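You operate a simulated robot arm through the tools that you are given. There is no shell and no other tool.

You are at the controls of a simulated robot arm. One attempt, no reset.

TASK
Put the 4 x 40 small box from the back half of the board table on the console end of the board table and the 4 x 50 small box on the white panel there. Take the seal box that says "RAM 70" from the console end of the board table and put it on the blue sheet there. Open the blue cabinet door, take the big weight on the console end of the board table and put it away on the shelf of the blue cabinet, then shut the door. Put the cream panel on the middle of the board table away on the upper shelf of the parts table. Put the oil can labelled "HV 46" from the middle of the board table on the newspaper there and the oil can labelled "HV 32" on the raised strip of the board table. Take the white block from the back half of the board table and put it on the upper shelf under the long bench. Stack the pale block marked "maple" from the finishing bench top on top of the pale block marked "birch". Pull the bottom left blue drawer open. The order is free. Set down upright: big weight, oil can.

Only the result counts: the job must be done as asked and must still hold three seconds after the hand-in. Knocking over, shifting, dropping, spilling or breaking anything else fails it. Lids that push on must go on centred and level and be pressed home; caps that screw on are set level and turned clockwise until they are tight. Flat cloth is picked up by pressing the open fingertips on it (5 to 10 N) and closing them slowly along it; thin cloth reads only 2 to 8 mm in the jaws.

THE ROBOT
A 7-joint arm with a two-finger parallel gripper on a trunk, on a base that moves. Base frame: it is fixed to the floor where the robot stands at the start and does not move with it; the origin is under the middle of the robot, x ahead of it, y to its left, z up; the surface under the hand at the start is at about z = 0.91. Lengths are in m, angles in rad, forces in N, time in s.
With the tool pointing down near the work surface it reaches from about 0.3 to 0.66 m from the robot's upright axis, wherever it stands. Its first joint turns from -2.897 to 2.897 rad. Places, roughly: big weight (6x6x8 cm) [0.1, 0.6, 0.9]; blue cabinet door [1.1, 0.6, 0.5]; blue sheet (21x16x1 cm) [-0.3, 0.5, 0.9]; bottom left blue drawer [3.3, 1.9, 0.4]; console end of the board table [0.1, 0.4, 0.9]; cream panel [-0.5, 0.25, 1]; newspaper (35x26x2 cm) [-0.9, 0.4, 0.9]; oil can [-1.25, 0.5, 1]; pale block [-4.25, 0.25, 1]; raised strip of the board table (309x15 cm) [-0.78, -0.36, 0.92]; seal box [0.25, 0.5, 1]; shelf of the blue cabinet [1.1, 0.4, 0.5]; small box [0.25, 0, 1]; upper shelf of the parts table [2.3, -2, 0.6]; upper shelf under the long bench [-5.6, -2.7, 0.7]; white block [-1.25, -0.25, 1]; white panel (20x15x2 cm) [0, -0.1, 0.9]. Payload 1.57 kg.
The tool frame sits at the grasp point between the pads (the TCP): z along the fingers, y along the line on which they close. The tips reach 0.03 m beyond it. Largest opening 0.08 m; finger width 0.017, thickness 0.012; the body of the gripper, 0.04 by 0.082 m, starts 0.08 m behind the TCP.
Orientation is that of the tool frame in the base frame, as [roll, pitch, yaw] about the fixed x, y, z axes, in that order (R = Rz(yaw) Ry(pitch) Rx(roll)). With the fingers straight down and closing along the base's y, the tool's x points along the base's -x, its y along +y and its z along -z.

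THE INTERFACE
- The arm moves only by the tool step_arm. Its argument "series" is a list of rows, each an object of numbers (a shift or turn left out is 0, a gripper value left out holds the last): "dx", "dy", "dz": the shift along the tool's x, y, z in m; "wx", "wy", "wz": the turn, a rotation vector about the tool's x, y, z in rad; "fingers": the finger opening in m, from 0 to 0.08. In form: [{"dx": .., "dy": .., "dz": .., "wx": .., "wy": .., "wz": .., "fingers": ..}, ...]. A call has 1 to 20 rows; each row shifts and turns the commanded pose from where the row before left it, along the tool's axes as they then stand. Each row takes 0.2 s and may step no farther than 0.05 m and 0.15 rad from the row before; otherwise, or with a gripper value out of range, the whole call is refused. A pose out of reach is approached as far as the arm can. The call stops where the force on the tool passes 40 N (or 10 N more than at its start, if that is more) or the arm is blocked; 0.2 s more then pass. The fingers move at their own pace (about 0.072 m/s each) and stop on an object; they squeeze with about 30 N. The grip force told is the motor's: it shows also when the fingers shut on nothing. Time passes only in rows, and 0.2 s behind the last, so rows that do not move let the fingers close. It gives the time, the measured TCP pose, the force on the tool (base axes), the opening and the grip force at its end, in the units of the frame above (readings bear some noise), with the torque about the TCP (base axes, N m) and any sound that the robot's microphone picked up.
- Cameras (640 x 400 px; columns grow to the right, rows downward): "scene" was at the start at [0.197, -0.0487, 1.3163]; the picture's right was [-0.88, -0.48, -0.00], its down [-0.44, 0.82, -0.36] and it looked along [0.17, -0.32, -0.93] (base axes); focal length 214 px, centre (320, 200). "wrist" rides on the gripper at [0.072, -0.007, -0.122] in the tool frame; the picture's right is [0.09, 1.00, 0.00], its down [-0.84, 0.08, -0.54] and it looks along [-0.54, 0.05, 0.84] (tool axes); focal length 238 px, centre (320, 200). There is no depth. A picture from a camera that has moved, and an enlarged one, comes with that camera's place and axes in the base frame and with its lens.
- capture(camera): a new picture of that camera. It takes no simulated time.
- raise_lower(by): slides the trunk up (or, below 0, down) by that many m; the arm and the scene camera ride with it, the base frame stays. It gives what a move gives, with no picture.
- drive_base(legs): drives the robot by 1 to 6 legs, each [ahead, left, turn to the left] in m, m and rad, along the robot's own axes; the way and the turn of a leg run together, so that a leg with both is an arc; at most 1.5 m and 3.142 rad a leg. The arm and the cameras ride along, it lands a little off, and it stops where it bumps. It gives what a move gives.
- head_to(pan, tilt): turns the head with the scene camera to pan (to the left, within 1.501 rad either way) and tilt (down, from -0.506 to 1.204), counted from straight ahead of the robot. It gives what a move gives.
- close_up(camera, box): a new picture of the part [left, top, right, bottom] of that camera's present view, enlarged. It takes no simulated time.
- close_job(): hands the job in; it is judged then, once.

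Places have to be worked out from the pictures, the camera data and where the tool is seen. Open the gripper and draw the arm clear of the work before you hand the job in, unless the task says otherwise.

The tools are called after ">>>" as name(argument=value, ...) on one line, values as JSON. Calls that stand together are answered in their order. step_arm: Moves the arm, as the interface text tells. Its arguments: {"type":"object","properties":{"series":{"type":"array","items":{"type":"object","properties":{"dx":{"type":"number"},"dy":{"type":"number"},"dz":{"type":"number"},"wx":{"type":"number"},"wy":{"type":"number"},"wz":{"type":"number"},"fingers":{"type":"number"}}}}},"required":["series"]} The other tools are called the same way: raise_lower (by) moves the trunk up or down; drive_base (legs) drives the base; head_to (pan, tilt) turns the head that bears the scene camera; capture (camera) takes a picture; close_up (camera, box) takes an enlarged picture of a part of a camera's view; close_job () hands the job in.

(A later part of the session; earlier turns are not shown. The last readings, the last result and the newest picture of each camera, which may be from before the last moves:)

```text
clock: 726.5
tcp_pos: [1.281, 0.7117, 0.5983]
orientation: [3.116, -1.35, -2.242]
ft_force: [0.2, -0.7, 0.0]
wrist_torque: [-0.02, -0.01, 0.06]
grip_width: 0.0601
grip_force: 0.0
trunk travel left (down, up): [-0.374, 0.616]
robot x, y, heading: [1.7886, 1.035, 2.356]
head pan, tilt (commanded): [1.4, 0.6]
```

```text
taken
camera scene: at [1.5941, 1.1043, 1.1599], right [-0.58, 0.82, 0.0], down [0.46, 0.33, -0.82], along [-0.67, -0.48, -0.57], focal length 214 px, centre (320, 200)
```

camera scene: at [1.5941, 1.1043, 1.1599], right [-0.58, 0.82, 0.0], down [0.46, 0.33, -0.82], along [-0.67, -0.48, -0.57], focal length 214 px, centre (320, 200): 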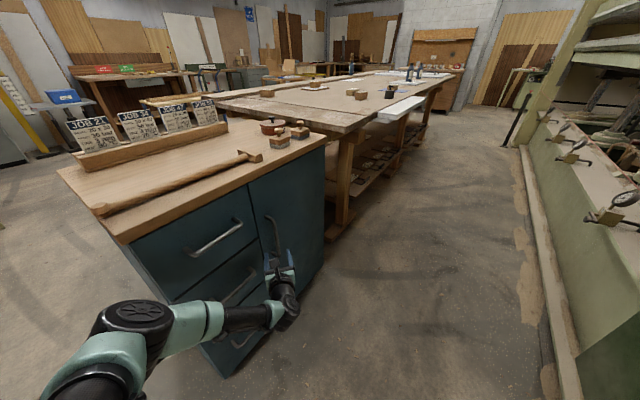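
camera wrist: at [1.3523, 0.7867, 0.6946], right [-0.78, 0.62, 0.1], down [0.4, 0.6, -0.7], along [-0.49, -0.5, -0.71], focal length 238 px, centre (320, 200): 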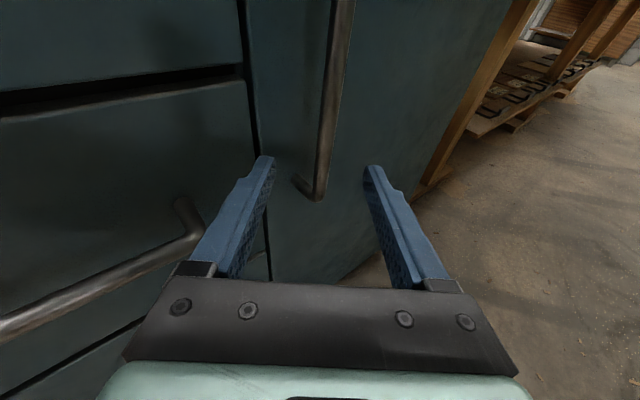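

The bar is at (1.205, 0.632) standing off ~4 cm from the door. I narrow the fingers a bit and drive the last 9 cm.

>>> step_arm(series=[{"fingers": 0.048}, {}])

>>> drive_base(legs=[[-0.001, 0.092, 0]])

>>> capture(camera="wrist")

```text
clock: 727.1
tcp_pos: [1.2819, 0.7112, 0.5997]
orientation: [3.114, -1.348, -2.242]
ft_force: [0.4, 0.3, 0.5]
wrist_torque: [0.03, 0.01, -0.01]
grip_width: 0.0482
grip_force: 0.0
trunk travel left (down, up): [-0.374, 0.616]
robot x, y, heading: [1.7861, 1.0329, 2.352]
head pan, tilt (commanded): [1.4, 0.6]
```

```text
clock: 728.2
tcp_pos: [1.2288, 0.6704, 0.5933]
orientation: [3.104, -1.339, -2.24]
ft_force: [-0.7, -0.2, 0.1]
wrist_torque: [-0.02, -0.04, -0.02]
grip_width: 0.0478
grip_force: 0.0
trunk travel left (down, up): [-0.374, 0.616]
robot x, y, heading: [1.7338, 0.9803, 2.353]
head pan, tilt (commanded): [1.4, 0.6]
stopped in leg 1: the force on the tool passed its limit at 98 N (the readings are from after the stop); the commanded pose is now the measured one
```

```text
taken
camera wrist: at [1.3013, 0.7426, 0.6907], right [-0.77, 0.63, 0.1], down [0.4, 0.6, -0.69], along [-0.49, -0.49, -0.72], focal length 238 px, centre (320, 200)
```

wrist: 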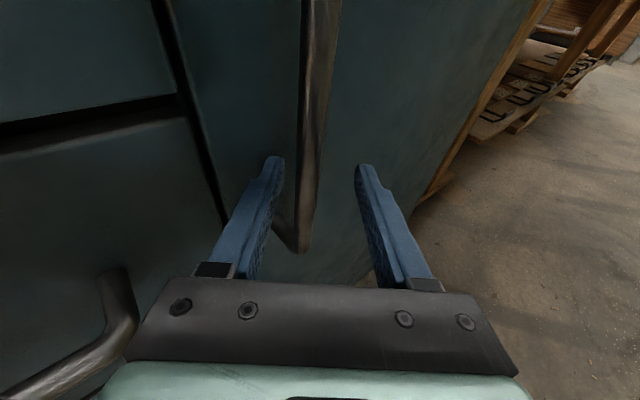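

The fingertip touched the door face – triangulating, the bar is actually at (1.243, 0.667), right between the fingers. I back off 1 cm, centre on it, and close.

>>> step_arm(series=[{"dx": -0.0026, "dz": -0.0117}, {"dy": -0.012}, {}])

>>> capture(camera="wrist")

```text
clock: 729.0
tcp_pos: [1.2461, 0.6706, 0.5907]
orientation: [3.099, -1.34, -2.239]
ft_force: [0.3, -0.2, -0.2]
wrist_torque: [-0.02, 0.01, 0.0]
grip_width: 0.0479
grip_force: 0.0
trunk travel left (down, up): [-0.374, 0.616]
robot x, y, heading: [1.7356, 0.9798, 2.353]
head pan, tilt (commanded): [1.4, 0.6]
```

```text
taken
camera wrist: at [1.3183, 0.7436, 0.6903], right [-0.77, 0.63, 0.1], down [0.4, 0.6, -0.69], along [-0.49, -0.49, -0.72], focal length 238 px, centre (320, 200)
```

wrist: 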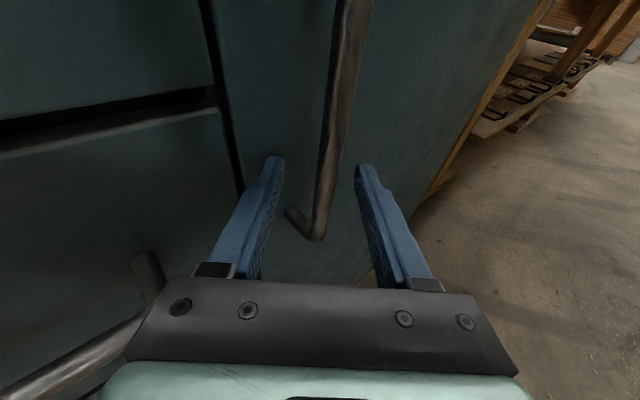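

Centred on the bar. I close and then pull along the door's arc in small steps.

>>> step_arm(series=[{"fingers": 0.0}, {"fingers": 0.0}, {"fingers": 0.0}, {"fingers": 0.0}])

```text
clock: 730.0
tcp_pos: [1.2439, 0.6731, 0.5914]
orientation: [3.099, -1.338, -2.242]
ft_force: [-17.8, 7.6, 2.5]
wrist_torque: [0.21, -0.36, -0.28]
grip_width: 0.0137
grip_force: 30.0
trunk travel left (down, up): [-0.374, 0.616]
robot x, y, heading: [1.7353, 0.9772, 2.356]
head pan, tilt (commanded): [1.4, 0.6]
```

Bar gripped (1.4 cm). I pull the door open about 8° first by driving along the arc, watching the forces.

>>> drive_base(legs=[[0.0415, -0.0277, 0]])

>>> capture(camera="wrist")

```text
clock: 730.9
tcp_pos: [1.2362, 0.7178, 0.593]
orientation: [3.107, -1.34, -2.244]
ft_force: [-22.2, -5.2, -2.4]
wrist_torque: [-0.45, 0.28, -0.14]
grip_width: 0.0136
grip_force: 30.3
trunk travel left (down, up): [-0.374, 0.616]
robot x, y, heading: [1.7285, 1.0312, 2.358]
head pan, tilt (commanded): [1.4, 0.6]
```

```text
taken
camera wrist: at [1.308, 0.7918, 0.6903], right [-0.77, 0.63, 0.1], down [0.4, 0.6, -0.69], along [-0.49, -0.49, -0.72], focal length 238 px, centre (320, 200)
```

wrist: 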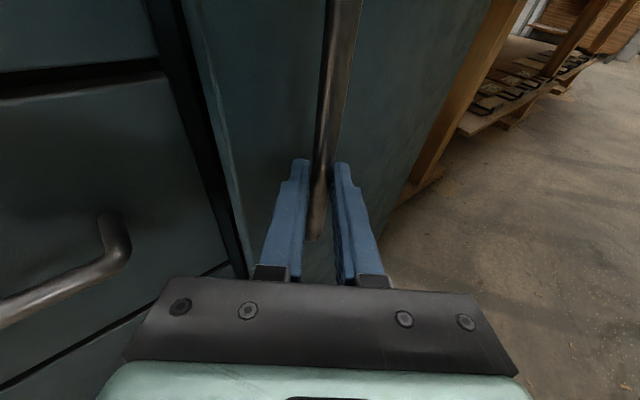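

It's opening; the sideways force says the arc bends more toward -x. I continue with a bit more -x.

>>> drive_base(legs=[[0.0495, -0.0099, 0]])

>>> drive_base(legs=[[0.049, -0.006, 0]])

>>> capture(camera="wrist")

>>> capture(camera="scene")

```text
clock: 731.9
tcp_pos: [1.21, 0.7616, 0.5914]
orientation: [3.103, -1.336, -2.239]
ft_force: [21.4, 9.2, -6.3]
wrist_torque: [-0.06, -0.12, 0.07]
grip_width: 0.0141
grip_force: 30.4
trunk travel left (down, up): [-0.374, 0.616]
robot x, y, heading: [1.6949, 1.0731, 2.352]
head pan, tilt (commanded): [1.4, 0.6]
```

```text
clock: 732.8
tcp_pos: [1.1805, 0.8007, 0.5896]
orientation: [3.102, -1.333, -2.239]
ft_force: [20.3, 12.4, -3.5]
wrist_torque: [-0.14, -0.14, -0.01]
grip_width: 0.014
grip_force: 29.9
trunk travel left (down, up): [-0.374, 0.616]
robot x, y, heading: [1.6679, 1.1112, 2.353]
head pan, tilt (commanded): [1.4, 0.6]
```

```text
taken
camera wrist: at [1.2517, 0.8733, 0.6887], right [-0.77, 0.63, 0.1], down [0.41, 0.61, -0.68], along [-0.49, -0.49, -0.72], focal length 238 px, centre (320, 200)
```

wrist: 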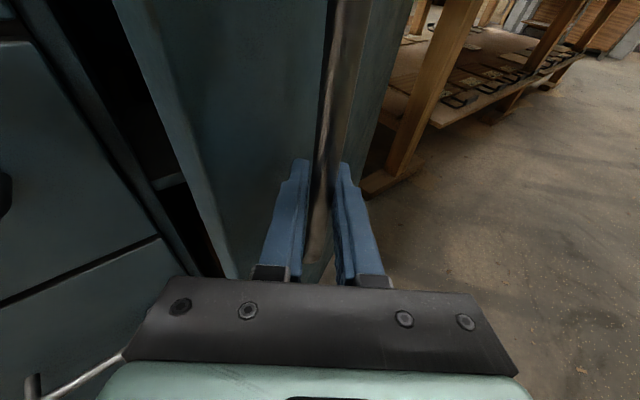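

```text
taken
camera scene: at [1.4757, 1.1817, 1.1598], right [-0.58, 0.82, 0.0], down [0.46, 0.32, -0.83], along [-0.68, -0.48, -0.56], focal length 214 px, centre (320, 200)
```

scene: 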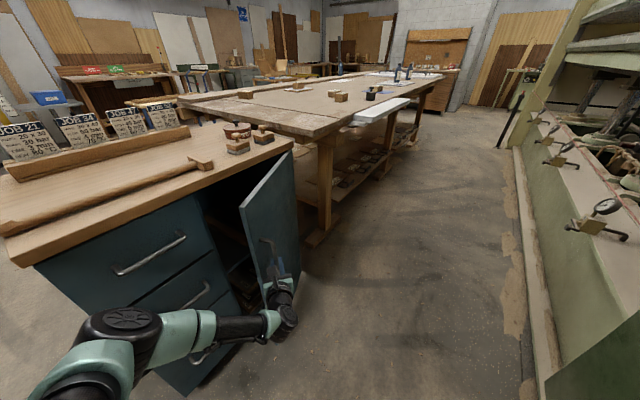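

The door stands about 25° open. I release, back off, close the fingers, and prepare to push the door further open from its inner side.

>>> step_arm(series=[{"fingers": 0.04}, {"fingers": 0.04}, {}])

>>> drive_base(legs=[[0, -0.16, 0]])

>>> step_arm(series=[{"fingers": 0.0}, {"fingers": 0.0}, {"fingers": 0.0}, {}])

>>> capture(camera="scene")

>>> capture(camera="wrist")

```text
clock: 733.6
tcp_pos: [1.1799, 0.7997, 0.5898]
orientation: [3.101, -1.332, -2.239]
ft_force: [0.3, -0.1, -0.4]
wrist_torque: [0.01, -0.02, 0.07]
grip_width: 0.0402
grip_force: 0.4
trunk travel left (down, up): [-0.374, 0.616]
robot x, y, heading: [1.6675, 1.1135, 2.355]
head pan, tilt (commanded): [1.4, 0.6]
```

```text
clock: 735.0
tcp_pos: [1.2925, 0.9129, 0.5894]
orientation: [3.1, -1.332, -2.239]
ft_force: [0.5, 0.6, 0.7]
wrist_torque: [-0.01, 0.01, -0.02]
grip_width: 0.0401
grip_force: 0.0
trunk travel left (down, up): [-0.374, 0.616]
robot x, y, heading: [1.7792, 1.2228, 2.357]
head pan, tilt (commanded): [1.4, 0.6]
```

```text
clock: 736.0
tcp_pos: [1.293, 0.9127, 0.5883]
orientation: [3.101, -1.333, -2.239]
ft_force: [-0.8, -0.8, 0.2]
wrist_torque: [0.02, -0.03, 0.0]
grip_width: 0.0001
grip_force: 21.2
trunk travel left (down, up): [-0.374, 0.616]
robot x, y, heading: [1.7823, 1.2243, 2.358]
head pan, tilt (commanded): [1.4, 0.6]
```

```text
taken
camera scene: at [1.5878, 1.2934, 1.1599], right [-0.58, 0.82, 0.0], down [0.46, 0.33, -0.83], along [-0.67, -0.48, -0.56], focal length 214 px, centre (320, 200)
```

scene: 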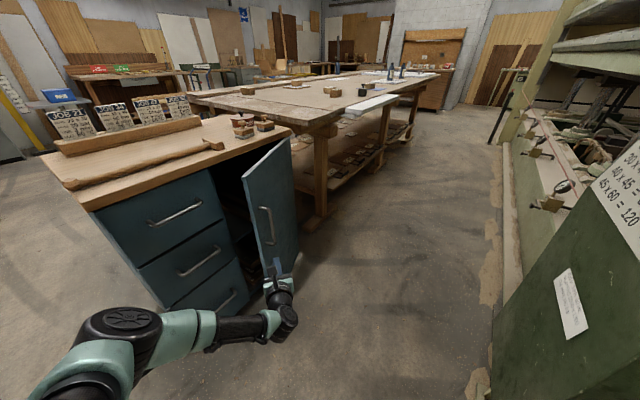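

```text
taken
camera wrist: at [1.3642, 0.9853, 0.6885], right [-0.77, 0.63, 0.1], down [0.41, 0.61, -0.68], along [-0.49, -0.49, -0.72], focal length 238 px, centre (320, 200)
```

wrist: 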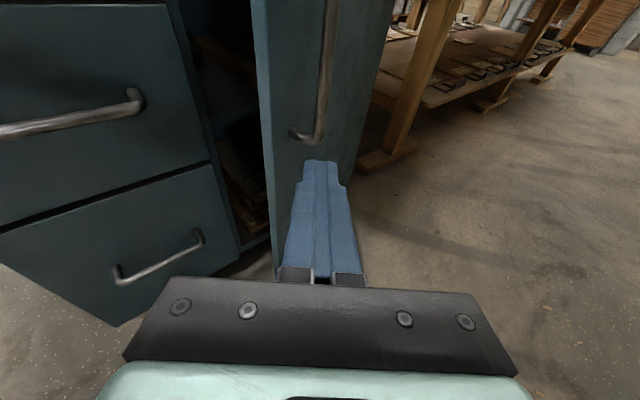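

The door's free edge is near (1.23, 0.745). I turn the base a bit more, swing the closed fingers around to the +x side of the edge, and look again.

>>> drive_base(legs=[[0, 0, -0.286], [-0.072, -0.1316, 0], [-0.2281, 0.1249, 0]])

>>> raise_lower(by=0.04)

>>> capture(camera="wrist")

>>> capture(camera="scene")

```text
clock: 739.8
tcp_pos: [1.3741, 0.8022, 0.589]
orientation: [3.103, -1.332, -2.525]
ft_force: [-0.1, 0.1, -0.7]
wrist_torque: [0.0, 0.05, 0.0]
grip_width: 0.0
grip_force: 21.7
trunk travel left (down, up): [-0.374, 0.616]
robot x, y, heading: [1.9289, 0.9619, 2.066]
head pan, tilt (commanded): [1.4, 0.6]
```

```text
clock: 740.6
tcp_pos: [1.3736, 0.8036, 0.63]
orientation: [3.101, -1.332, -2.527]
ft_force: [0.1, 0.5, -1.7]
wrist_torque: [0.01, 0.01, 0.01]
grip_width: 0.0
grip_force: 21.2
trunk travel left (down, up): [-0.414, 0.576]
robot x, y, heading: [1.9307, 0.9643, 2.068]
head pan, tilt (commanded): [1.4, 0.6]
```

```text
taken
camera wrist: at [1.4626, 0.8519, 0.7285], right [-0.56, 0.82, 0.1], down [0.56, 0.47, -0.68], along [-0.61, -0.33, -0.72], focal length 238 px, centre (320, 200)
```

wrist: 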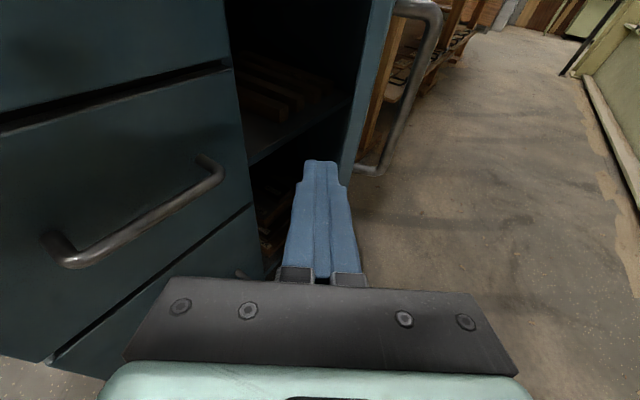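

```text
taken
camera scene: at [1.7645, 1.0842, 1.1999], right [-0.32, 0.95, 0.0], down [0.54, 0.18, -0.83], along [-0.78, -0.26, -0.56], focal length 214 px, centre (320, 200)
```

scene: 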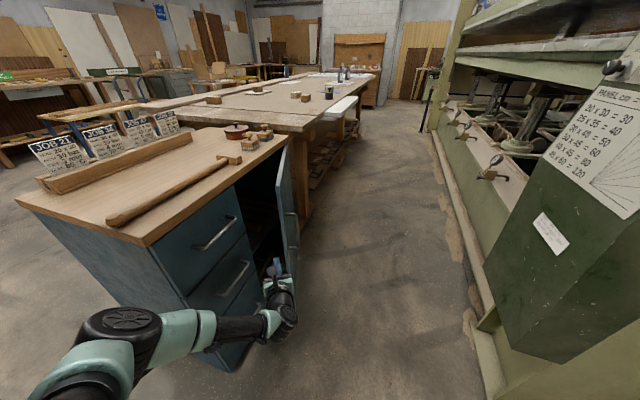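

The gap is clear. I drive the closed fingers in behind the door's edge.

>>> drive_base(legs=[[-0.0237, 0.1987, 0]])

>>> capture(camera="wrist")

```text
clock: 742.2
tcp_pos: [1.2134, 0.6871, 0.6293]
orientation: [3.102, -1.332, -2.525]
ft_force: [-0.4, -0.3, 0.4]
wrist_torque: [0.0, -0.04, -0.01]
grip_width: 0.0
grip_force: 20.7
trunk travel left (down, up): [-0.414, 0.576]
robot x, y, heading: [1.7671, 0.849, 2.073]
head pan, tilt (commanded): [1.4, 0.6]
```

```text
taken
camera wrist: at [1.301, 0.7371, 0.7283], right [-0.56, 0.82, 0.1], down [0.56, 0.47, -0.68], along [-0.61, -0.33, -0.72], focal length 238 px, centre (320, 200)
```

wrist: 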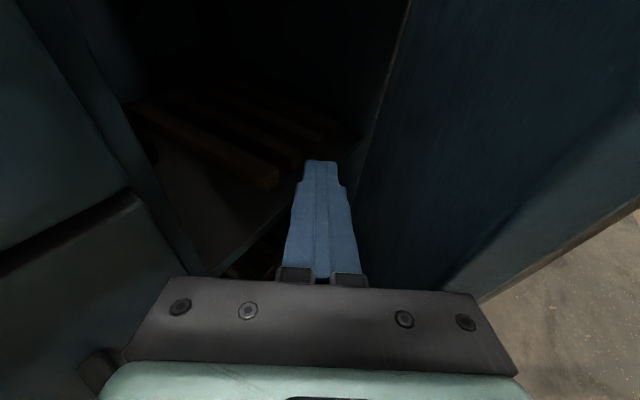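

I'm behind the door's inner face. Now I push it open along its arc in a few short drives.

>>> drive_base(legs=[[0.0759, 0.0073, 0]])

>>> drive_base(legs=[[0.0688, 0.042, 0]])

>>> capture(camera="scene")

```text
clock: 743.4
tcp_pos: [1.1697, 0.7606, 0.6272]
orientation: [3.089, -1.326, -2.525]
ft_force: [1.0, 0.5, 1.5]
wrist_torque: [0.02, 0.06, -0.09]
grip_width: 0.0001
grip_force: 21.5
trunk travel left (down, up): [-0.414, 0.576]
robot x, y, heading: [1.7244, 0.9155, 2.065]
head pan, tilt (commanded): [1.4, 0.6]
stopped in leg 1: the robot was blocked; the commanded pose is now the measured one
```

```text
clock: 744.2
tcp_pos: [1.1605, 0.7743, 0.6219]
orientation: [3.098, -1.317, -2.544]
ft_force: [2.8, 1.6, 0.5]
wrist_torque: [-0.07, 0.06, -0.07]
grip_width: 0.0003
grip_force: 20.6
trunk travel left (down, up): [-0.414, 0.576]
robot x, y, heading: [1.7114, 0.9217, 2.067]
head pan, tilt (commanded): [1.4, 0.6]
stopped in leg 1: the force on the tool passed its limit at 71 N (the readings are from after the stop); the commanded pose is now the measured one
```

```text
taken
camera scene: at [1.5484, 1.0426, 1.1999], right [-0.32, 0.95, 0.0], down [0.54, 0.18, -0.83], along [-0.78, -0.26, -0.56], focal length 214 px, centre (320, 200)
```

scene: 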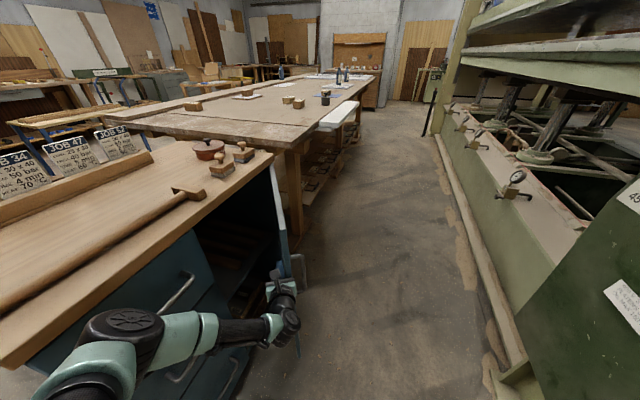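

>>> capture(camera="wrist")

>>> close_up(camera="scene", box=[100, 140, 340, 400])

```text
taken
camera wrist: at [1.2496, 0.8206, 0.7238], right [-0.55, 0.83, 0.1], down [0.58, 0.46, -0.67], along [-0.61, -0.31, -0.73], focal length 238 px, centre (320, 200)
```

wrist: 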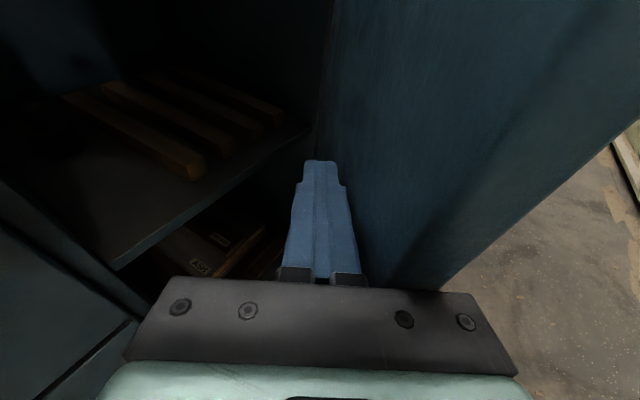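

```text
1.54 times, centred on (220, 270) of scene
camera zoom: at [1.5484, 1.0426, 1.1999], right [-0.32, 0.95, 0.0], down [0.54, 0.18, -0.83], along [-0.78, -0.26, -0.56], focal length 330 px, centre (474, 92)
```

zoom: 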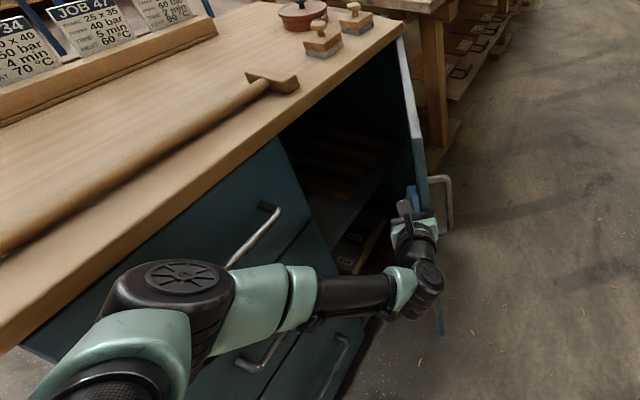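

The forearm is getting close to the drawer handles. I swing the base around (turning left while keeping the fingertips in place) so the arm clears them, then continue pushing.

>>> drive_base(legs=[[0.165, -0.035, 0.29]])

>>> capture(camera="wrist")

>>> capture(camera="scene")

```text
clock: 745.3
tcp_pos: [1.1604, 0.7798, 0.62]
orientation: [3.093, -1.309, -2.426]
ft_force: [0.9, 1.2, 0.2]
wrist_torque: [-0.03, 0.08, -0.1]
grip_width: 0.0
grip_force: 21.2
trunk travel left (down, up): [-0.414, 0.576]
robot x, y, heading: [1.6932, 0.9847, 2.188]
head pan, tilt (commanded): [1.4, 0.6]
stopped in leg 1: the robot was blocked; the commanded pose is now the measured one
```

```text
taken
camera wrist: at [1.2435, 0.8354, 0.7211], right [-0.63, 0.77, 0.1], down [0.53, 0.52, -0.67], along [-0.57, -0.37, -0.74], focal length 238 px, centre (320, 200)
```

wrist: 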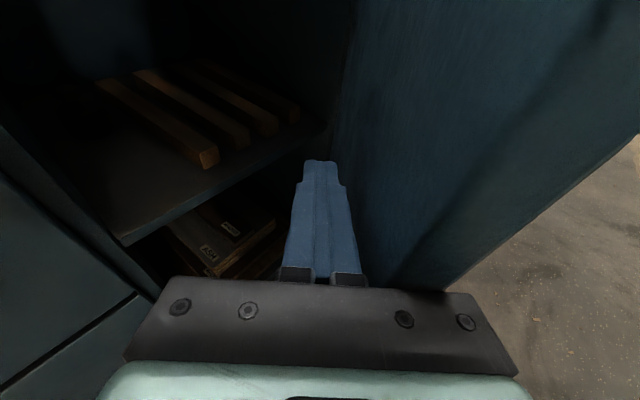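

```text
taken
camera scene: at [1.5133, 1.0859, 1.2], right [-0.43, 0.9, 0.0], down [0.51, 0.24, -0.83], along [-0.75, -0.35, -0.56], focal length 214 px, centre (320, 200)
```

scene: 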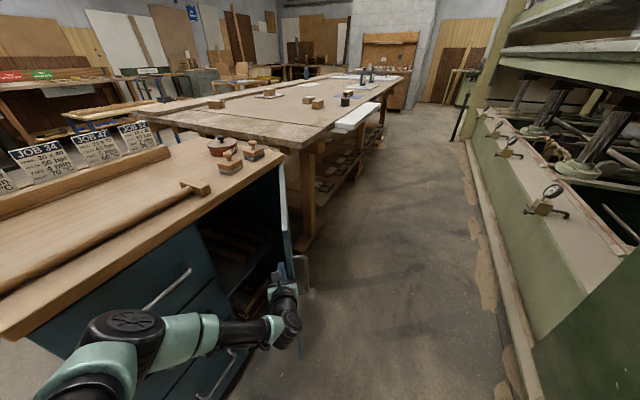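

The elbow is brushing the drawer fronts. I move out slightly, lower the trunk so the elbow passes between the drawer handles, and turn the base further before pushing again.

>>> drive_base(legs=[[0.03, -0.07, 0]])

>>> drive_base(legs=[[0.1, -0.05, 0.17]])

>>> raise_lower(by=-0.08)

>>> capture(camera="wrist")

>>> capture(camera="scene")

```text
clock: 746.3
tcp_pos: [1.1999, 0.8441, 0.621]
orientation: [3.095, -1.312, -2.43]
ft_force: [-0.5, 0.1, -0.6]
wrist_torque: [-0.02, 0.03, 0.01]
grip_width: 0.0001
grip_force: 21.4
trunk travel left (down, up): [-0.414, 0.576]
robot x, y, heading: [1.7299, 1.0546, 2.186]
head pan, tilt (commanded): [1.4, 0.6]
```

```text
clock: 747.5
tcp_pos: [1.2184, 0.8656, 0.6209]
orientation: [3.093, -1.31, -2.259]
ft_force: [0.9, 0.9, 0.1]
wrist_torque: [-0.01, -0.01, 0.05]
grip_width: 0.0
grip_force: 21.6
trunk travel left (down, up): [-0.414, 0.576]
robot x, y, heading: [1.7065, 1.1567, 2.352]
head pan, tilt (commanded): [1.4, 0.6]
```

```text
clock: 748.7
tcp_pos: [1.2174, 0.8651, 0.5403]
orientation: [3.094, -1.309, -2.256]
ft_force: [-0.7, 0.4, 0.5]
wrist_torque: [0.04, 0.01, 0.03]
grip_width: 0.0003
grip_force: 21.7
trunk travel left (down, up): [-0.334, 0.656]
robot x, y, heading: [1.6994, 1.1561, 2.355]
head pan, tilt (commanded): [1.4, 0.6]
```

```text
taken
camera wrist: at [1.2892, 0.934, 0.6412], right [-0.76, 0.65, 0.1], down [0.43, 0.61, -0.67], along [-0.49, -0.46, -0.74], focal length 238 px, centre (320, 200)
```

wrist: 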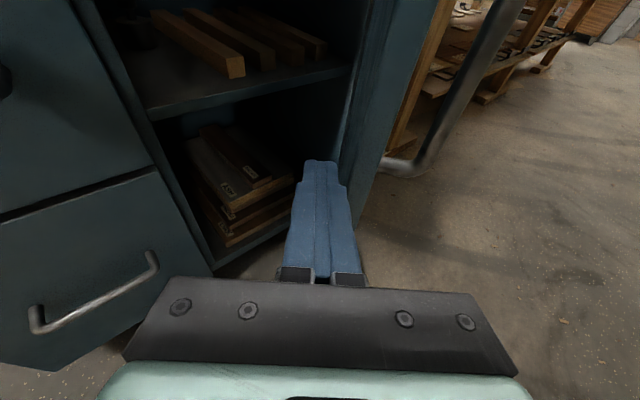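

```text
taken
camera scene: at [1.5119, 1.2275, 1.1199], right [-0.58, 0.82, 0.0], down [0.46, 0.33, -0.83], along [-0.67, -0.48, -0.56], focal length 214 px, centre (320, 200)
```

scene: 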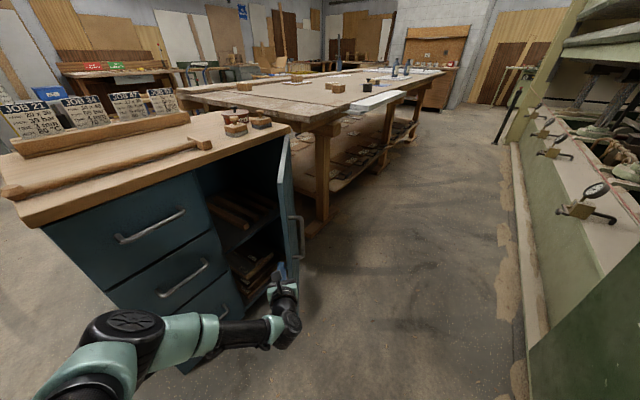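

Now the arm is clear of the drawers. I move the fingertips in behind the door edge again and push along the opening arc.

>>> drive_base(legs=[[-0.0098, 0.0993, 0]])

>>> drive_base(legs=[[0.099, -0.014, 0]])

>>> capture(camera="wrist")

>>> capture(camera="scene")

```text
clock: 749.9
tcp_pos: [1.1562, 0.7963, 0.5388]
orientation: [3.079, -1.307, -2.255]
ft_force: [-0.1, -0.2, -0.1]
wrist_torque: [-0.02, 0.03, 0.0]
grip_width: 0.0
grip_force: 21.3
trunk travel left (down, up): [-0.334, 0.656]
robot x, y, heading: [1.6445, 1.0868, 2.355]
head pan, tilt (commanded): [1.4, 0.6]
stopped in leg 1: the force on the tool passed its limit at 64 N (the readings are from after the stop); the commanded pose is now the measured one
```

```text
clock: 751.0
tcp_pos: [1.0976, 0.8757, 0.5389]
orientation: [3.08, -1.308, -2.253]
ft_force: [0.2, 0.3, 0.4]
wrist_torque: [0.03, -0.03, -0.03]
grip_width: 0.0002
grip_force: 20.6
trunk travel left (down, up): [-0.334, 0.656]
robot x, y, heading: [1.5848, 1.1601, 2.359]
head pan, tilt (commanded): [1.4, 0.6]
```

```text
taken
camera wrist: at [1.1698, 0.9442, 0.6403], right [-0.75, 0.65, 0.1], down [0.43, 0.61, -0.67], along [-0.5, -0.45, -0.74], focal length 238 px, centre (320, 200)
```

wrist: 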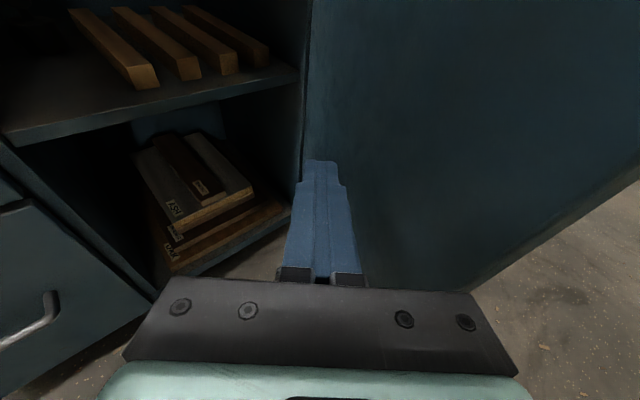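

```text
taken
camera scene: at [1.3919, 1.2333, 1.1199], right [-0.58, 0.82, 0.0], down [0.46, 0.33, -0.83], along [-0.67, -0.48, -0.56], focal length 214 px, centre (320, 200)
```

scene: 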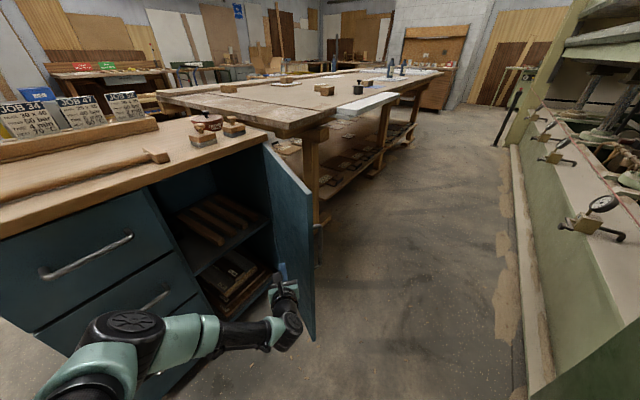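

The door is about 64° open now. I swing the base back a little (keeping the fingertips there) to stay clear of the console, then push on.

>>> drive_base(legs=[[-0.13, 0.055, -0.29]])

>>> drive_base(legs=[[0.06, 0.075, 0]])

>>> capture(camera="scene")

>>> capture(camera="wrist")

```text
clock: 752.4
tcp_pos: [1.0689, 0.8935, 0.5381]
orientation: [3.078, -1.307, -2.543]
ft_force: [0.3, 0.6, -0.4]
wrist_torque: [0.0, 0.02, 0.02]
grip_width: 0.0
grip_force: 20.9
trunk travel left (down, up): [-0.334, 0.656]
robot x, y, heading: [1.6144, 1.0283, 2.067]
head pan, tilt (commanded): [1.4, 0.6]
```

```text
clock: 753.5
tcp_pos: [0.9735, 0.9104, 0.537]
orientation: [3.08, -1.306, -2.544]
ft_force: [-0.1, 0.0, -0.1]
wrist_torque: [-0.01, 0.01, 0.0]
grip_width: 0.0
grip_force: 21.6
trunk travel left (down, up): [-0.334, 0.656]
robot x, y, heading: [1.5219, 1.0453, 2.062]
head pan, tilt (commanded): [1.4, 0.6]
```

```text
taken
camera scene: at [1.3579, 1.1676, 1.1198], right [-0.32, 0.95, 0.0], down [0.54, 0.18, -0.82], along [-0.78, -0.26, -0.57], focal length 214 px, centre (320, 200)
```

scene: 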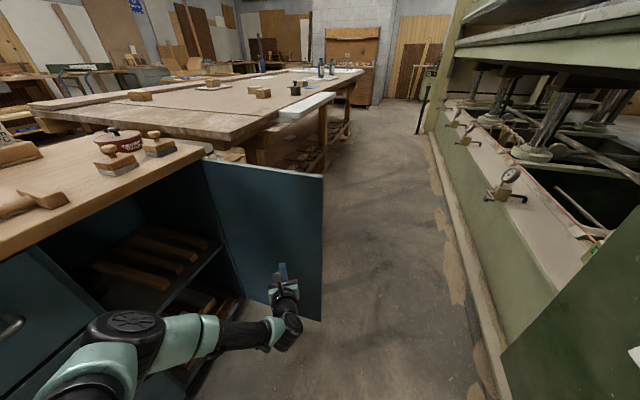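

```text
taken
camera wrist: at [1.062, 0.9545, 0.6403], right [-0.53, 0.84, 0.1], down [0.59, 0.45, -0.67], along [-0.61, -0.29, -0.74], focal length 238 px, centre (320, 200)
```

wrist: 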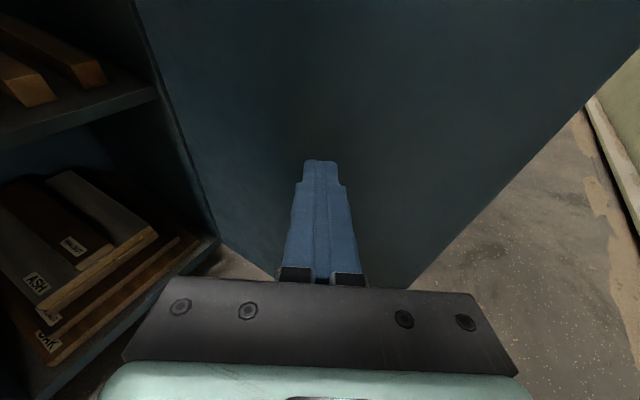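

The door stands at about 92° now. I give it a small extra push and then back out to look at the shelf inside.

>>> drive_base(legs=[[0.03, 0.04, 0]])

>>> drive_base(legs=[[-0.03, -0.33, 0]])

>>> head_to(pan=1.5, tilt=0.8)

>>> capture(camera="scene")

>>> capture(camera="wrist")

```text
clock: 754.5
tcp_pos: [0.9248, 0.9186, 0.5381]
orientation: [3.082, -1.307, -2.545]
ft_force: [-0.9, -0.8, 0.8]
wrist_torque: [0.0, 0.0, 0.02]
grip_width: 0.0
grip_force: 21.3
trunk travel left (down, up): [-0.334, 0.656]
robot x, y, heading: [1.469, 1.0516, 2.063]
head pan, tilt (commanded): [1.4, 0.6]
```

```text
clock: 756.6
tcp_pos: [1.2282, 1.0471, 0.5382]
orientation: [3.079, -1.307, -2.543]
ft_force: [0.3, 0.8, 0.0]
wrist_torque: [0.0, 0.0, -0.01]
grip_width: 0.0
grip_force: 21.4
trunk travel left (down, up): [-0.334, 0.656]
robot x, y, heading: [1.778, 1.1825, 2.067]
head pan, tilt (commanded): [1.4, 0.6]
```

```text
clock: 757.4
tcp_pos: [1.2294, 1.0477, 0.539]
orientation: [3.079, -1.306, -2.546]
ft_force: [0.0, 0.1, 0.1]
wrist_torque: [0.0, -0.01, -0.02]
grip_width: 0.0
grip_force: 20.7
trunk travel left (down, up): [-0.334, 0.656]
robot x, y, heading: [1.7744, 1.1799, 2.065]
head pan, tilt (commanded): [1.499, 0.799]
```

```text
taken
camera scene: at [1.6244, 1.2996, 1.1031], right [-0.41, 0.91, 0.0], down [0.65, 0.29, -0.7], along [-0.64, -0.29, -0.72], focal length 214 px, centre (320, 200)
```

scene: 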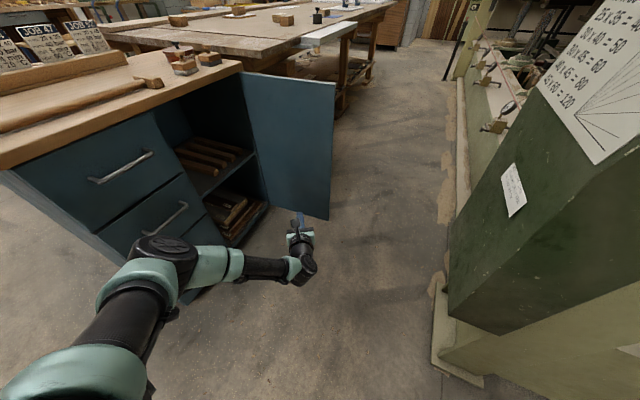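

```text
taken
camera wrist: at [1.3183, 1.0916, 0.6403], right [-0.53, 0.84, 0.1], down [0.59, 0.45, -0.67], along [-0.61, -0.29, -0.74], focal length 238 px, centre (320, 200)
```

wrist: 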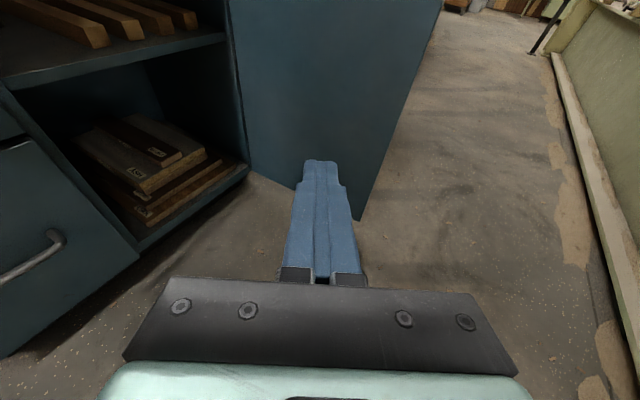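

The door is fully open. Now I fetch the big weight. I raise the trunk and travel back around the cabinet to the board table the known way.

>>> drive_base(legs=[[-0.05, -0.2, 0]])

>>> raise_lower(by=0.4)

>>> raise_lower(by=0.2)

>>> drive_base(legs=[[0, 0, -0.494], [-1.4, 0, 0]])

```text
clock: 759.0
tcp_pos: [1.43, 1.0997, 0.5385]
orientation: [3.081, -1.308, -2.547]
ft_force: [-0.5, -0.1, 0.8]
wrist_torque: [-0.01, 0.01, 0.01]
grip_width: 0.0
grip_force: 21.6
trunk travel left (down, up): [-0.334, 0.656]
robot x, y, heading: [1.9782, 1.2329, 2.061]
head pan, tilt (commanded): [1.499, 0.799]
```

```text
clock: 762.8
tcp_pos: [1.43, 1.1005, 0.9388]
orientation: [3.082, -1.308, -2.551]
ft_force: [0.6, 0.2, 0.2]
wrist_torque: [-0.03, 0.02, -0.03]
grip_width: 0.0003
grip_force: 21.5
trunk travel left (down, up): [-0.734, 0.256]
robot x, y, heading: [1.9774, 1.2341, 2.061]
head pan, tilt (commanded): [1.499, 0.799]
```

```text
clock: 765.0
tcp_pos: [1.43, 1.1005, 1.1378]
orientation: [3.08, -1.31, -2.548]
ft_force: [0.4, 0.0, -0.3]
wrist_torque: [-0.01, 0.0, -0.01]
grip_width: 0.0002
grip_force: 21.4
trunk travel left (down, up): [-0.934, 0.056]
robot x, y, heading: [1.9826, 1.2347, 2.058]
head pan, tilt (commanded): [1.499, 0.799]
```

```text
clock: 773.4
tcp_pos: [1.4236, -0.0173, 1.139]
orientation: [3.08, -1.309, -3.051]
ft_force: [0.5, 0.3, -0.2]
wrist_torque: [-0.02, 0.01, 0.01]
grip_width: 0.0
grip_force: 21.7
trunk travel left (down, up): [-0.934, 0.056]
robot x, y, heading: [1.9668, -0.1658, 1.56]
head pan, tilt (commanded): [1.499, 0.799]
```

>>> drive_base(legs=[[0.05, 0.71, 0], [0.03, 0.5, 0], [0.15, 0.25, 0], [0.0, 0.5, 0]])

>>> drive_base(legs=[[0, 0, -1.57]])

>>> capture(camera="wrist")

>>> head_to(pan=1.4, tilt=0.9)

>>> capture(camera="scene")

```text
clock: 784.0
tcp_pos: [-0.5342, 0.2244, 1.1388]
orientation: [3.081, -1.309, -3.043]
ft_force: [0.3, 0.8, 0.1]
wrist_torque: [0.0, 0.01, -0.01]
grip_width: 0.0
grip_force: 21.3
trunk travel left (down, up): [-0.934, 0.056]
robot x, y, heading: [0.0131, 0.0858, 1.562]
head pan, tilt (commanded): [1.499, 0.799]
```

```text
clock: 788.2
tcp_pos: [0.159, 0.6256, 1.1388]
orientation: [3.08, -1.308, 1.662]
ft_force: [1.2, -0.8, -0.6]
wrist_torque: [0.01, 0.0, 0.02]
grip_width: 0.0001
grip_force: 21.4
trunk travel left (down, up): [-0.934, 0.056]
robot x, y, heading: [0.0128, 0.082, -0.014]
head pan, tilt (commanded): [1.499, 0.799]
```

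```text
taken
camera wrist: at [0.1535, 0.5269, 1.2403], right [0.99, 0.06, 0.1], down [0.11, -0.74, -0.67], along [0.04, 0.67, -0.74], focal length 238 px, centre (320, 200)
```

wrist: 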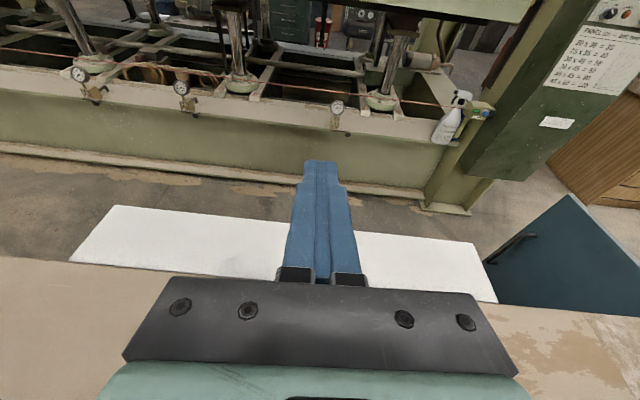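

```text
clock: 788.9
tcp_pos: [0.159, 0.6258, 1.1395]
orientation: [3.079, -1.307, 1.661]
ft_force: [-0.2, 0.6, -0.1]
wrist_torque: [0.01, -0.02, -0.02]
grip_width: 0.0001
grip_force: 21.2
trunk travel left (down, up): [-0.934, 0.056]
robot x, y, heading: [0.011, 0.0807, -0.011]
head pan, tilt (commanded): [1.4, 0.901]
```

```text
taken
camera scene: at [0.1957, 0.153, 1.6951], right [0.98, -0.18, 0.0], down [-0.14, -0.77, -0.62], along [0.11, 0.61, -0.78], focal length 214 px, centre (320, 200)
```

scene: 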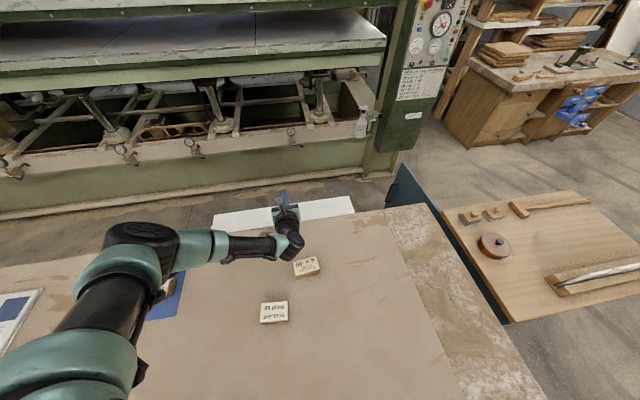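

I shift the base a little toward -x, reduce the tilt slightly and pull the hand back so the wrist camera can see the weight.

>>> drive_base(legs=[[-0.08, 0, 0]])

>>> step_arm(series=[{"wy": -0.08, "fingers": 0.08}, {"wy": -0.08}, {"dx": -0.018, "dz": -0.0365}, {"dx": -0.018, "dz": -0.0365}, {"dx": -0.018, "dz": -0.0365}, {}])

>>> capture(camera="wrist")

>>> capture(camera="scene")

```text
clock: 789.9
tcp_pos: [0.0787, 0.6264, 1.1385]
orientation: [3.08, -1.307, 1.662]
ft_force: [0.3, 0.0, 0.7]
wrist_torque: [-0.02, -0.02, 0.01]
grip_width: 0.0
grip_force: 20.9
trunk travel left (down, up): [-0.934, 0.056]
robot x, y, heading: [-0.0693, 0.0801, -0.007]
head pan, tilt (commanded): [1.4, 0.901]
```

```text
clock: 791.3
tcp_pos: [0.0831, 0.506, 1.1344]
orientation: [3.103, -1.148, 1.639]
ft_force: [0.5, -0.4, 0.1]
wrist_torque: [-0.02, 0.05, 0.02]
grip_width: 0.08
grip_force: 0.0
trunk travel left (down, up): [-0.934, 0.056]
robot x, y, heading: [-0.0676, 0.0826, -0.013]
head pan, tilt (commanded): [1.4, 0.901]
```

```text
taken
camera wrist: at [0.0777, 0.4236, 1.25], right [0.99, 0.07, 0.1], down [0.11, -0.83, -0.54], along [0.05, 0.55, -0.84], focal length 238 px, centre (320, 200)
```

wrist: 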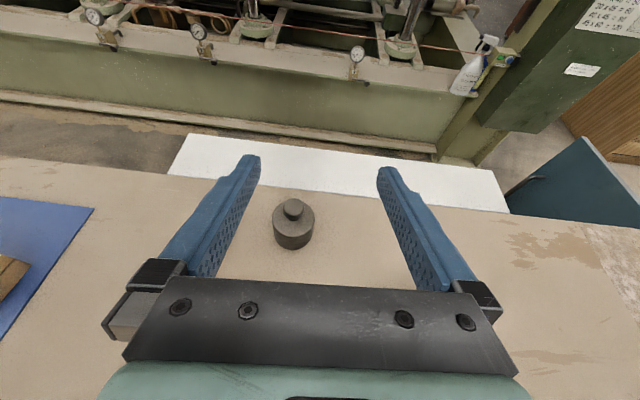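

```text
taken
camera scene: at [0.1162, 0.1543, 1.6951], right [0.98, -0.18, 0.0], down [-0.14, -0.77, -0.62], along [0.11, 0.61, -0.78], focal length 214 px, centre (320, 200)
```

scene: 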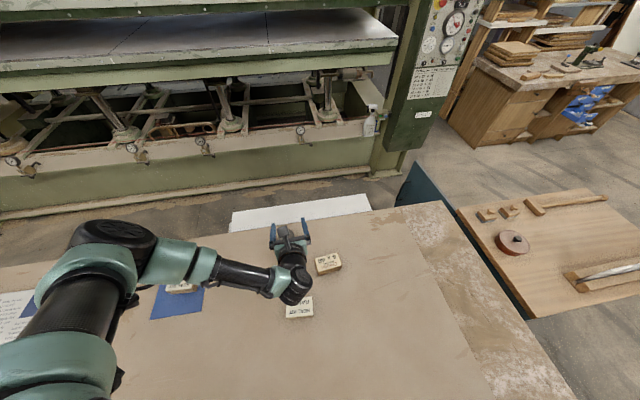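

The weight stands at about (0.058, 0.575), body ≈ 5.8 cm across. I move the tilted fingers to just above it and check the centring.

>>> step_arm(series=[{"dx": -0.021, "dy": -0.0081, "dz": 0.0342}, {"dx": -0.021, "dy": -0.0081, "dz": 0.0342}, {"dx": -0.021, "dy": -0.0081, "dz": 0.0342}, {}])

>>> capture(camera="wrist")

```text
clock: 792.3
tcp_pos: [0.0581, 0.5724, 1.0319]
orientation: [3.101, -1.149, 1.641]
ft_force: [-0.3, -0.7, -0.9]
wrist_torque: [0.01, -0.03, 0.02]
grip_width: 0.0799
grip_force: 0.0
trunk travel left (down, up): [-0.934, 0.056]
robot x, y, heading: [-0.0672, 0.0814, -0.01]
head pan, tilt (commanded): [1.4, 0.901]
```

```text
taken
camera wrist: at [0.0526, 0.4909, 1.1498], right [0.99, 0.07, 0.1], down [0.11, -0.83, -0.54], along [0.05, 0.55, -0.84], focal length 238 px, centre (320, 200)
```

wrist: 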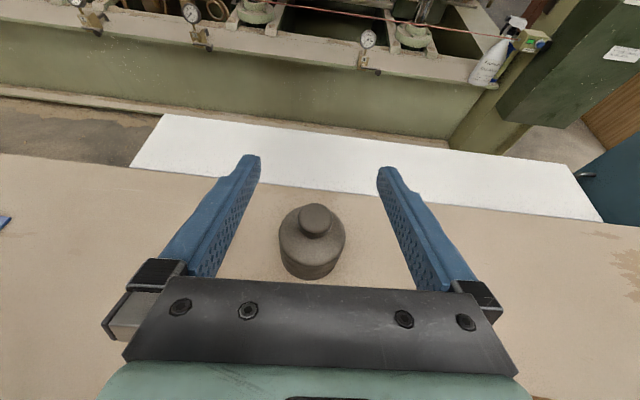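

>>> step_arm(series=[{"dx": -0.0282, "dz": 0.0144}, {"dx": -0.0282, "dz": 0.0144}, {"dx": -0.0283, "dz": 0.0144}, {}])

>>> capture(camera="wrist")

```text
clock: 793.3
tcp_pos: [0.0569, 0.5751, 0.9455]
orientation: [3.1, -1.147, 1.64]
ft_force: [-0.6, 0.8, -0.2]
wrist_torque: [-0.01, 0.01, -0.05]
grip_width: 0.08
grip_force: 0.1
out of reach, approached as far as the arm can: row 3
trunk travel left (down, up): [-0.934, 0.056]
robot x, y, heading: [-0.0695, 0.0783, -0.012]
head pan, tilt (commanded): [1.4, 0.901]
```

```text
taken
camera wrist: at [0.0505, 0.4946, 1.0616], right [0.99, 0.07, 0.1], down [0.11, -0.84, -0.54], along [0.05, 0.55, -0.84], focal length 238 px, centre (320, 200)
```

wrist: 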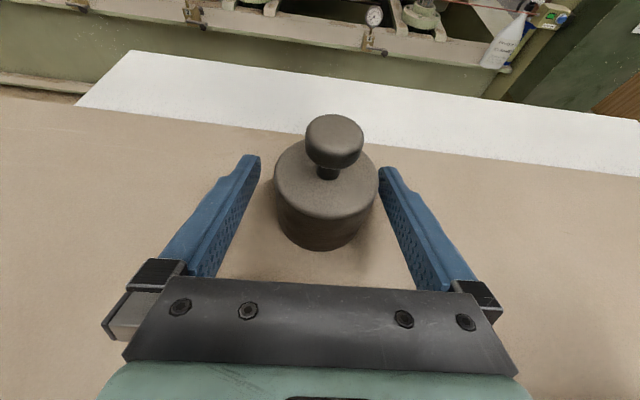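

The weight is between the fingers, 4 mm off centre. I correct that, lower 1 cm with the trunk, and close.

>>> step_arm(series=[{"dy": 0.004}, {}])

>>> raise_lower(by=-0.01)

>>> step_arm(series=[{"fingers": 0.03}, {"fingers": 0.03}, {"fingers": 0.03}, {"fingers": 0.03}])

>>> capture(camera="wrist")

```text
clock: 793.9
tcp_pos: [0.0618, 0.5756, 0.9462]
orientation: [3.105, -1.147, 1.64]
ft_force: [0.1, 0.7, -0.3]
wrist_torque: [0.01, -0.03, -0.04]
grip_width: 0.0803
grip_force: 0.1
trunk travel left (down, up): [-0.934, 0.056]
robot x, y, heading: [-0.0689, 0.0788, -0.006]
head pan, tilt (commanded): [1.4, 0.901]
```

```text
clock: 794.5
tcp_pos: [0.0606, 0.5764, 0.937]
orientation: [3.102, -1.148, 1.639]
ft_force: [-0.3, 0.8, -0.5]
wrist_torque: [-0.01, 0.0, 0.01]
grip_width: 0.08
grip_force: 0.1
trunk travel left (down, up): [-0.924, 0.066]
robot x, y, heading: [-0.0675, 0.0839, -0.007]
head pan, tilt (commanded): [1.4, 0.901]
```

```text
clock: 795.5
tcp_pos: [0.061, 0.5763, 0.9352]
orientation: [3.103, -1.15, 1.638]
ft_force: [-3.5, -0.2, 0.1]
wrist_torque: [-0.01, 0.21, -0.01]
grip_width: 0.0587
grip_force: 29.7
trunk travel left (down, up): [-0.924, 0.066]
robot x, y, heading: [-0.0679, 0.0832, -0.01]
head pan, tilt (commanded): [1.4, 0.901]
```

```text
taken
camera wrist: at [0.0539, 0.4947, 1.0523], right [0.99, 0.07, 0.1], down [0.11, -0.83, -0.54], along [0.05, 0.55, -0.84], focal length 238 px, centre (320, 200)
```

wrist: 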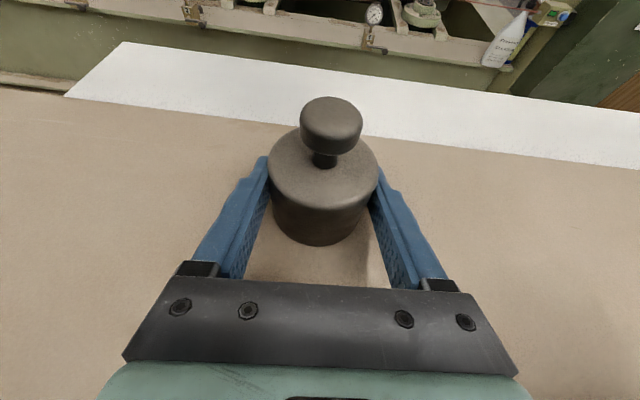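

Gripped. I lift with the trunk and check the load.

>>> raise_lower(by=0.06)

>>> step_arm(series=[{"dx": 0.0182, "dz": -0.0082}, {"dx": 0.0274, "dz": -0.0123}, {"dx": 0.0365, "dz": -0.0164}, {}])

>>> capture(camera="wrist")

```text
clock: 796.5
tcp_pos: [0.0612, 0.5764, 0.9957]
orientation: [3.104, -1.146, 1.639]
ft_force: [-0.2, -0.4, -10.3]
wrist_torque: [-0.05, 0.0, 0.01]
grip_width: 0.0588
grip_force: 30.5
trunk travel left (down, up): [-0.984, 0.006]
robot x, y, heading: [-0.0745, 0.0822, -0.009]
head pan, tilt (commanded): [1.4, 0.901]
```

```text
clock: 797.5
tcp_pos: [0.0583, 0.5772, 1.0853]
orientation: [3.106, -1.146, 1.635]
ft_force: [-0.3, 0.4, -10.2]
wrist_torque: [-0.08, -0.01, -0.01]
grip_width: 0.0586
grip_force: 29.3
trunk travel left (down, up): [-0.984, 0.006]
robot x, y, heading: [-0.068, 0.0794, -0.012]
head pan, tilt (commanded): [1.4, 0.901]
```

```text
taken
camera wrist: at [0.0531, 0.4957, 1.2013], right [0.99, 0.07, 0.1], down [0.11, -0.84, -0.54], along [0.04, 0.55, -0.84], focal length 238 px, centre (320, 200)
```

wrist: 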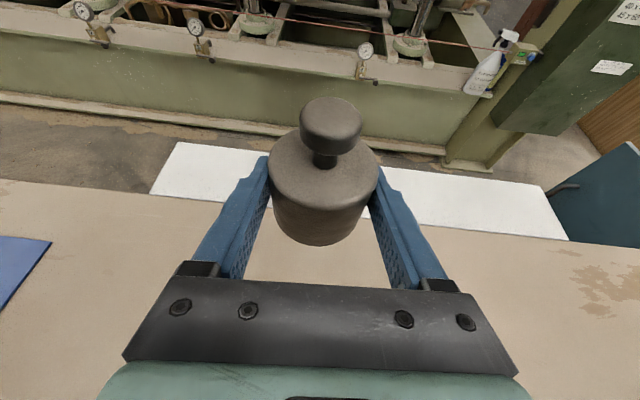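

The weight (≈1 kg) is held firmly. I travel back around the cabinet to its door side.

>>> drive_base(legs=[[0, 0, 1.58], [0, -0.62, 0], [-0.18, -0.22, 0], [-0.02, -0.5, 0], [-0.05, -0.75, 0]])

>>> drive_base(legs=[[1.3, 0.0, 0], [0, 0, 1.571]])

>>> head_to(pan=0.8, tilt=0.6)

>>> capture(camera="scene")

```text
clock: 812.6
tcp_pos: [1.5194, -0.0421, 1.0854]
orientation: [3.104, -1.146, -3.063]
ft_force: [-0.2, 0.7, -9.6]
wrist_torque: [-0.01, -0.06, 0.0]
grip_width: 0.0586
grip_force: 29.9
trunk travel left (down, up): [-0.984, 0.006]
robot x, y, heading: [2.0223, -0.1644, 1.573]
head pan, tilt (commanded): [1.4, 0.901]
```

```text
clock: 822.9
tcp_pos: [1.8885, 0.6331, 1.0843]
orientation: [3.103, -1.147, -1.499]
ft_force: [0.6, 0.2, -10.2]
wrist_torque: [0.08, 0.01, -0.04]
grip_width: 0.0585
grip_force: 30.5
trunk travel left (down, up): [-0.984, 0.006]
robot x, y, heading: [2.0123, 1.1297, 3.138]
head pan, tilt (commanded): [1.4, 0.901]
```

```text
clock: 823.9
tcp_pos: [1.8892, 0.6342, 1.0839]
orientation: [3.103, -1.144, -1.498]
ft_force: [-0.1, -0.3, -9.8]
wrist_torque: [0.07, -0.01, -0.02]
grip_width: 0.0582
grip_force: 29.6
trunk travel left (down, up): [-0.984, 0.006]
robot x, y, heading: [2.0117, 1.1337, 3.134]
head pan, tilt (commanded): [0.799, 0.6]
```

```text
taken
camera scene: at [1.7834, 1.0672, 1.7697], right [-0.71, 0.7, 0.0], down [0.4, 0.4, -0.82], along [-0.58, -0.59, -0.57], focal length 214 px, centre (320, 200)
```

scene: 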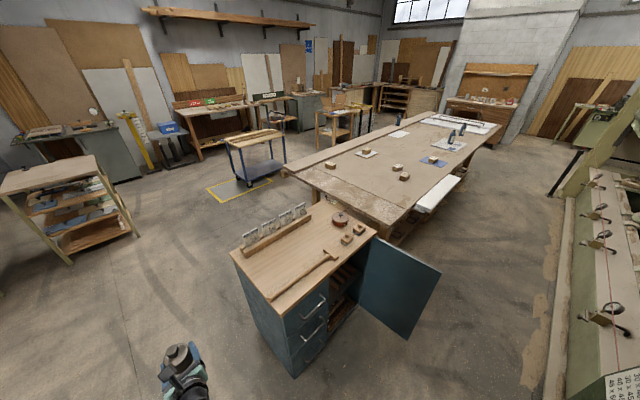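

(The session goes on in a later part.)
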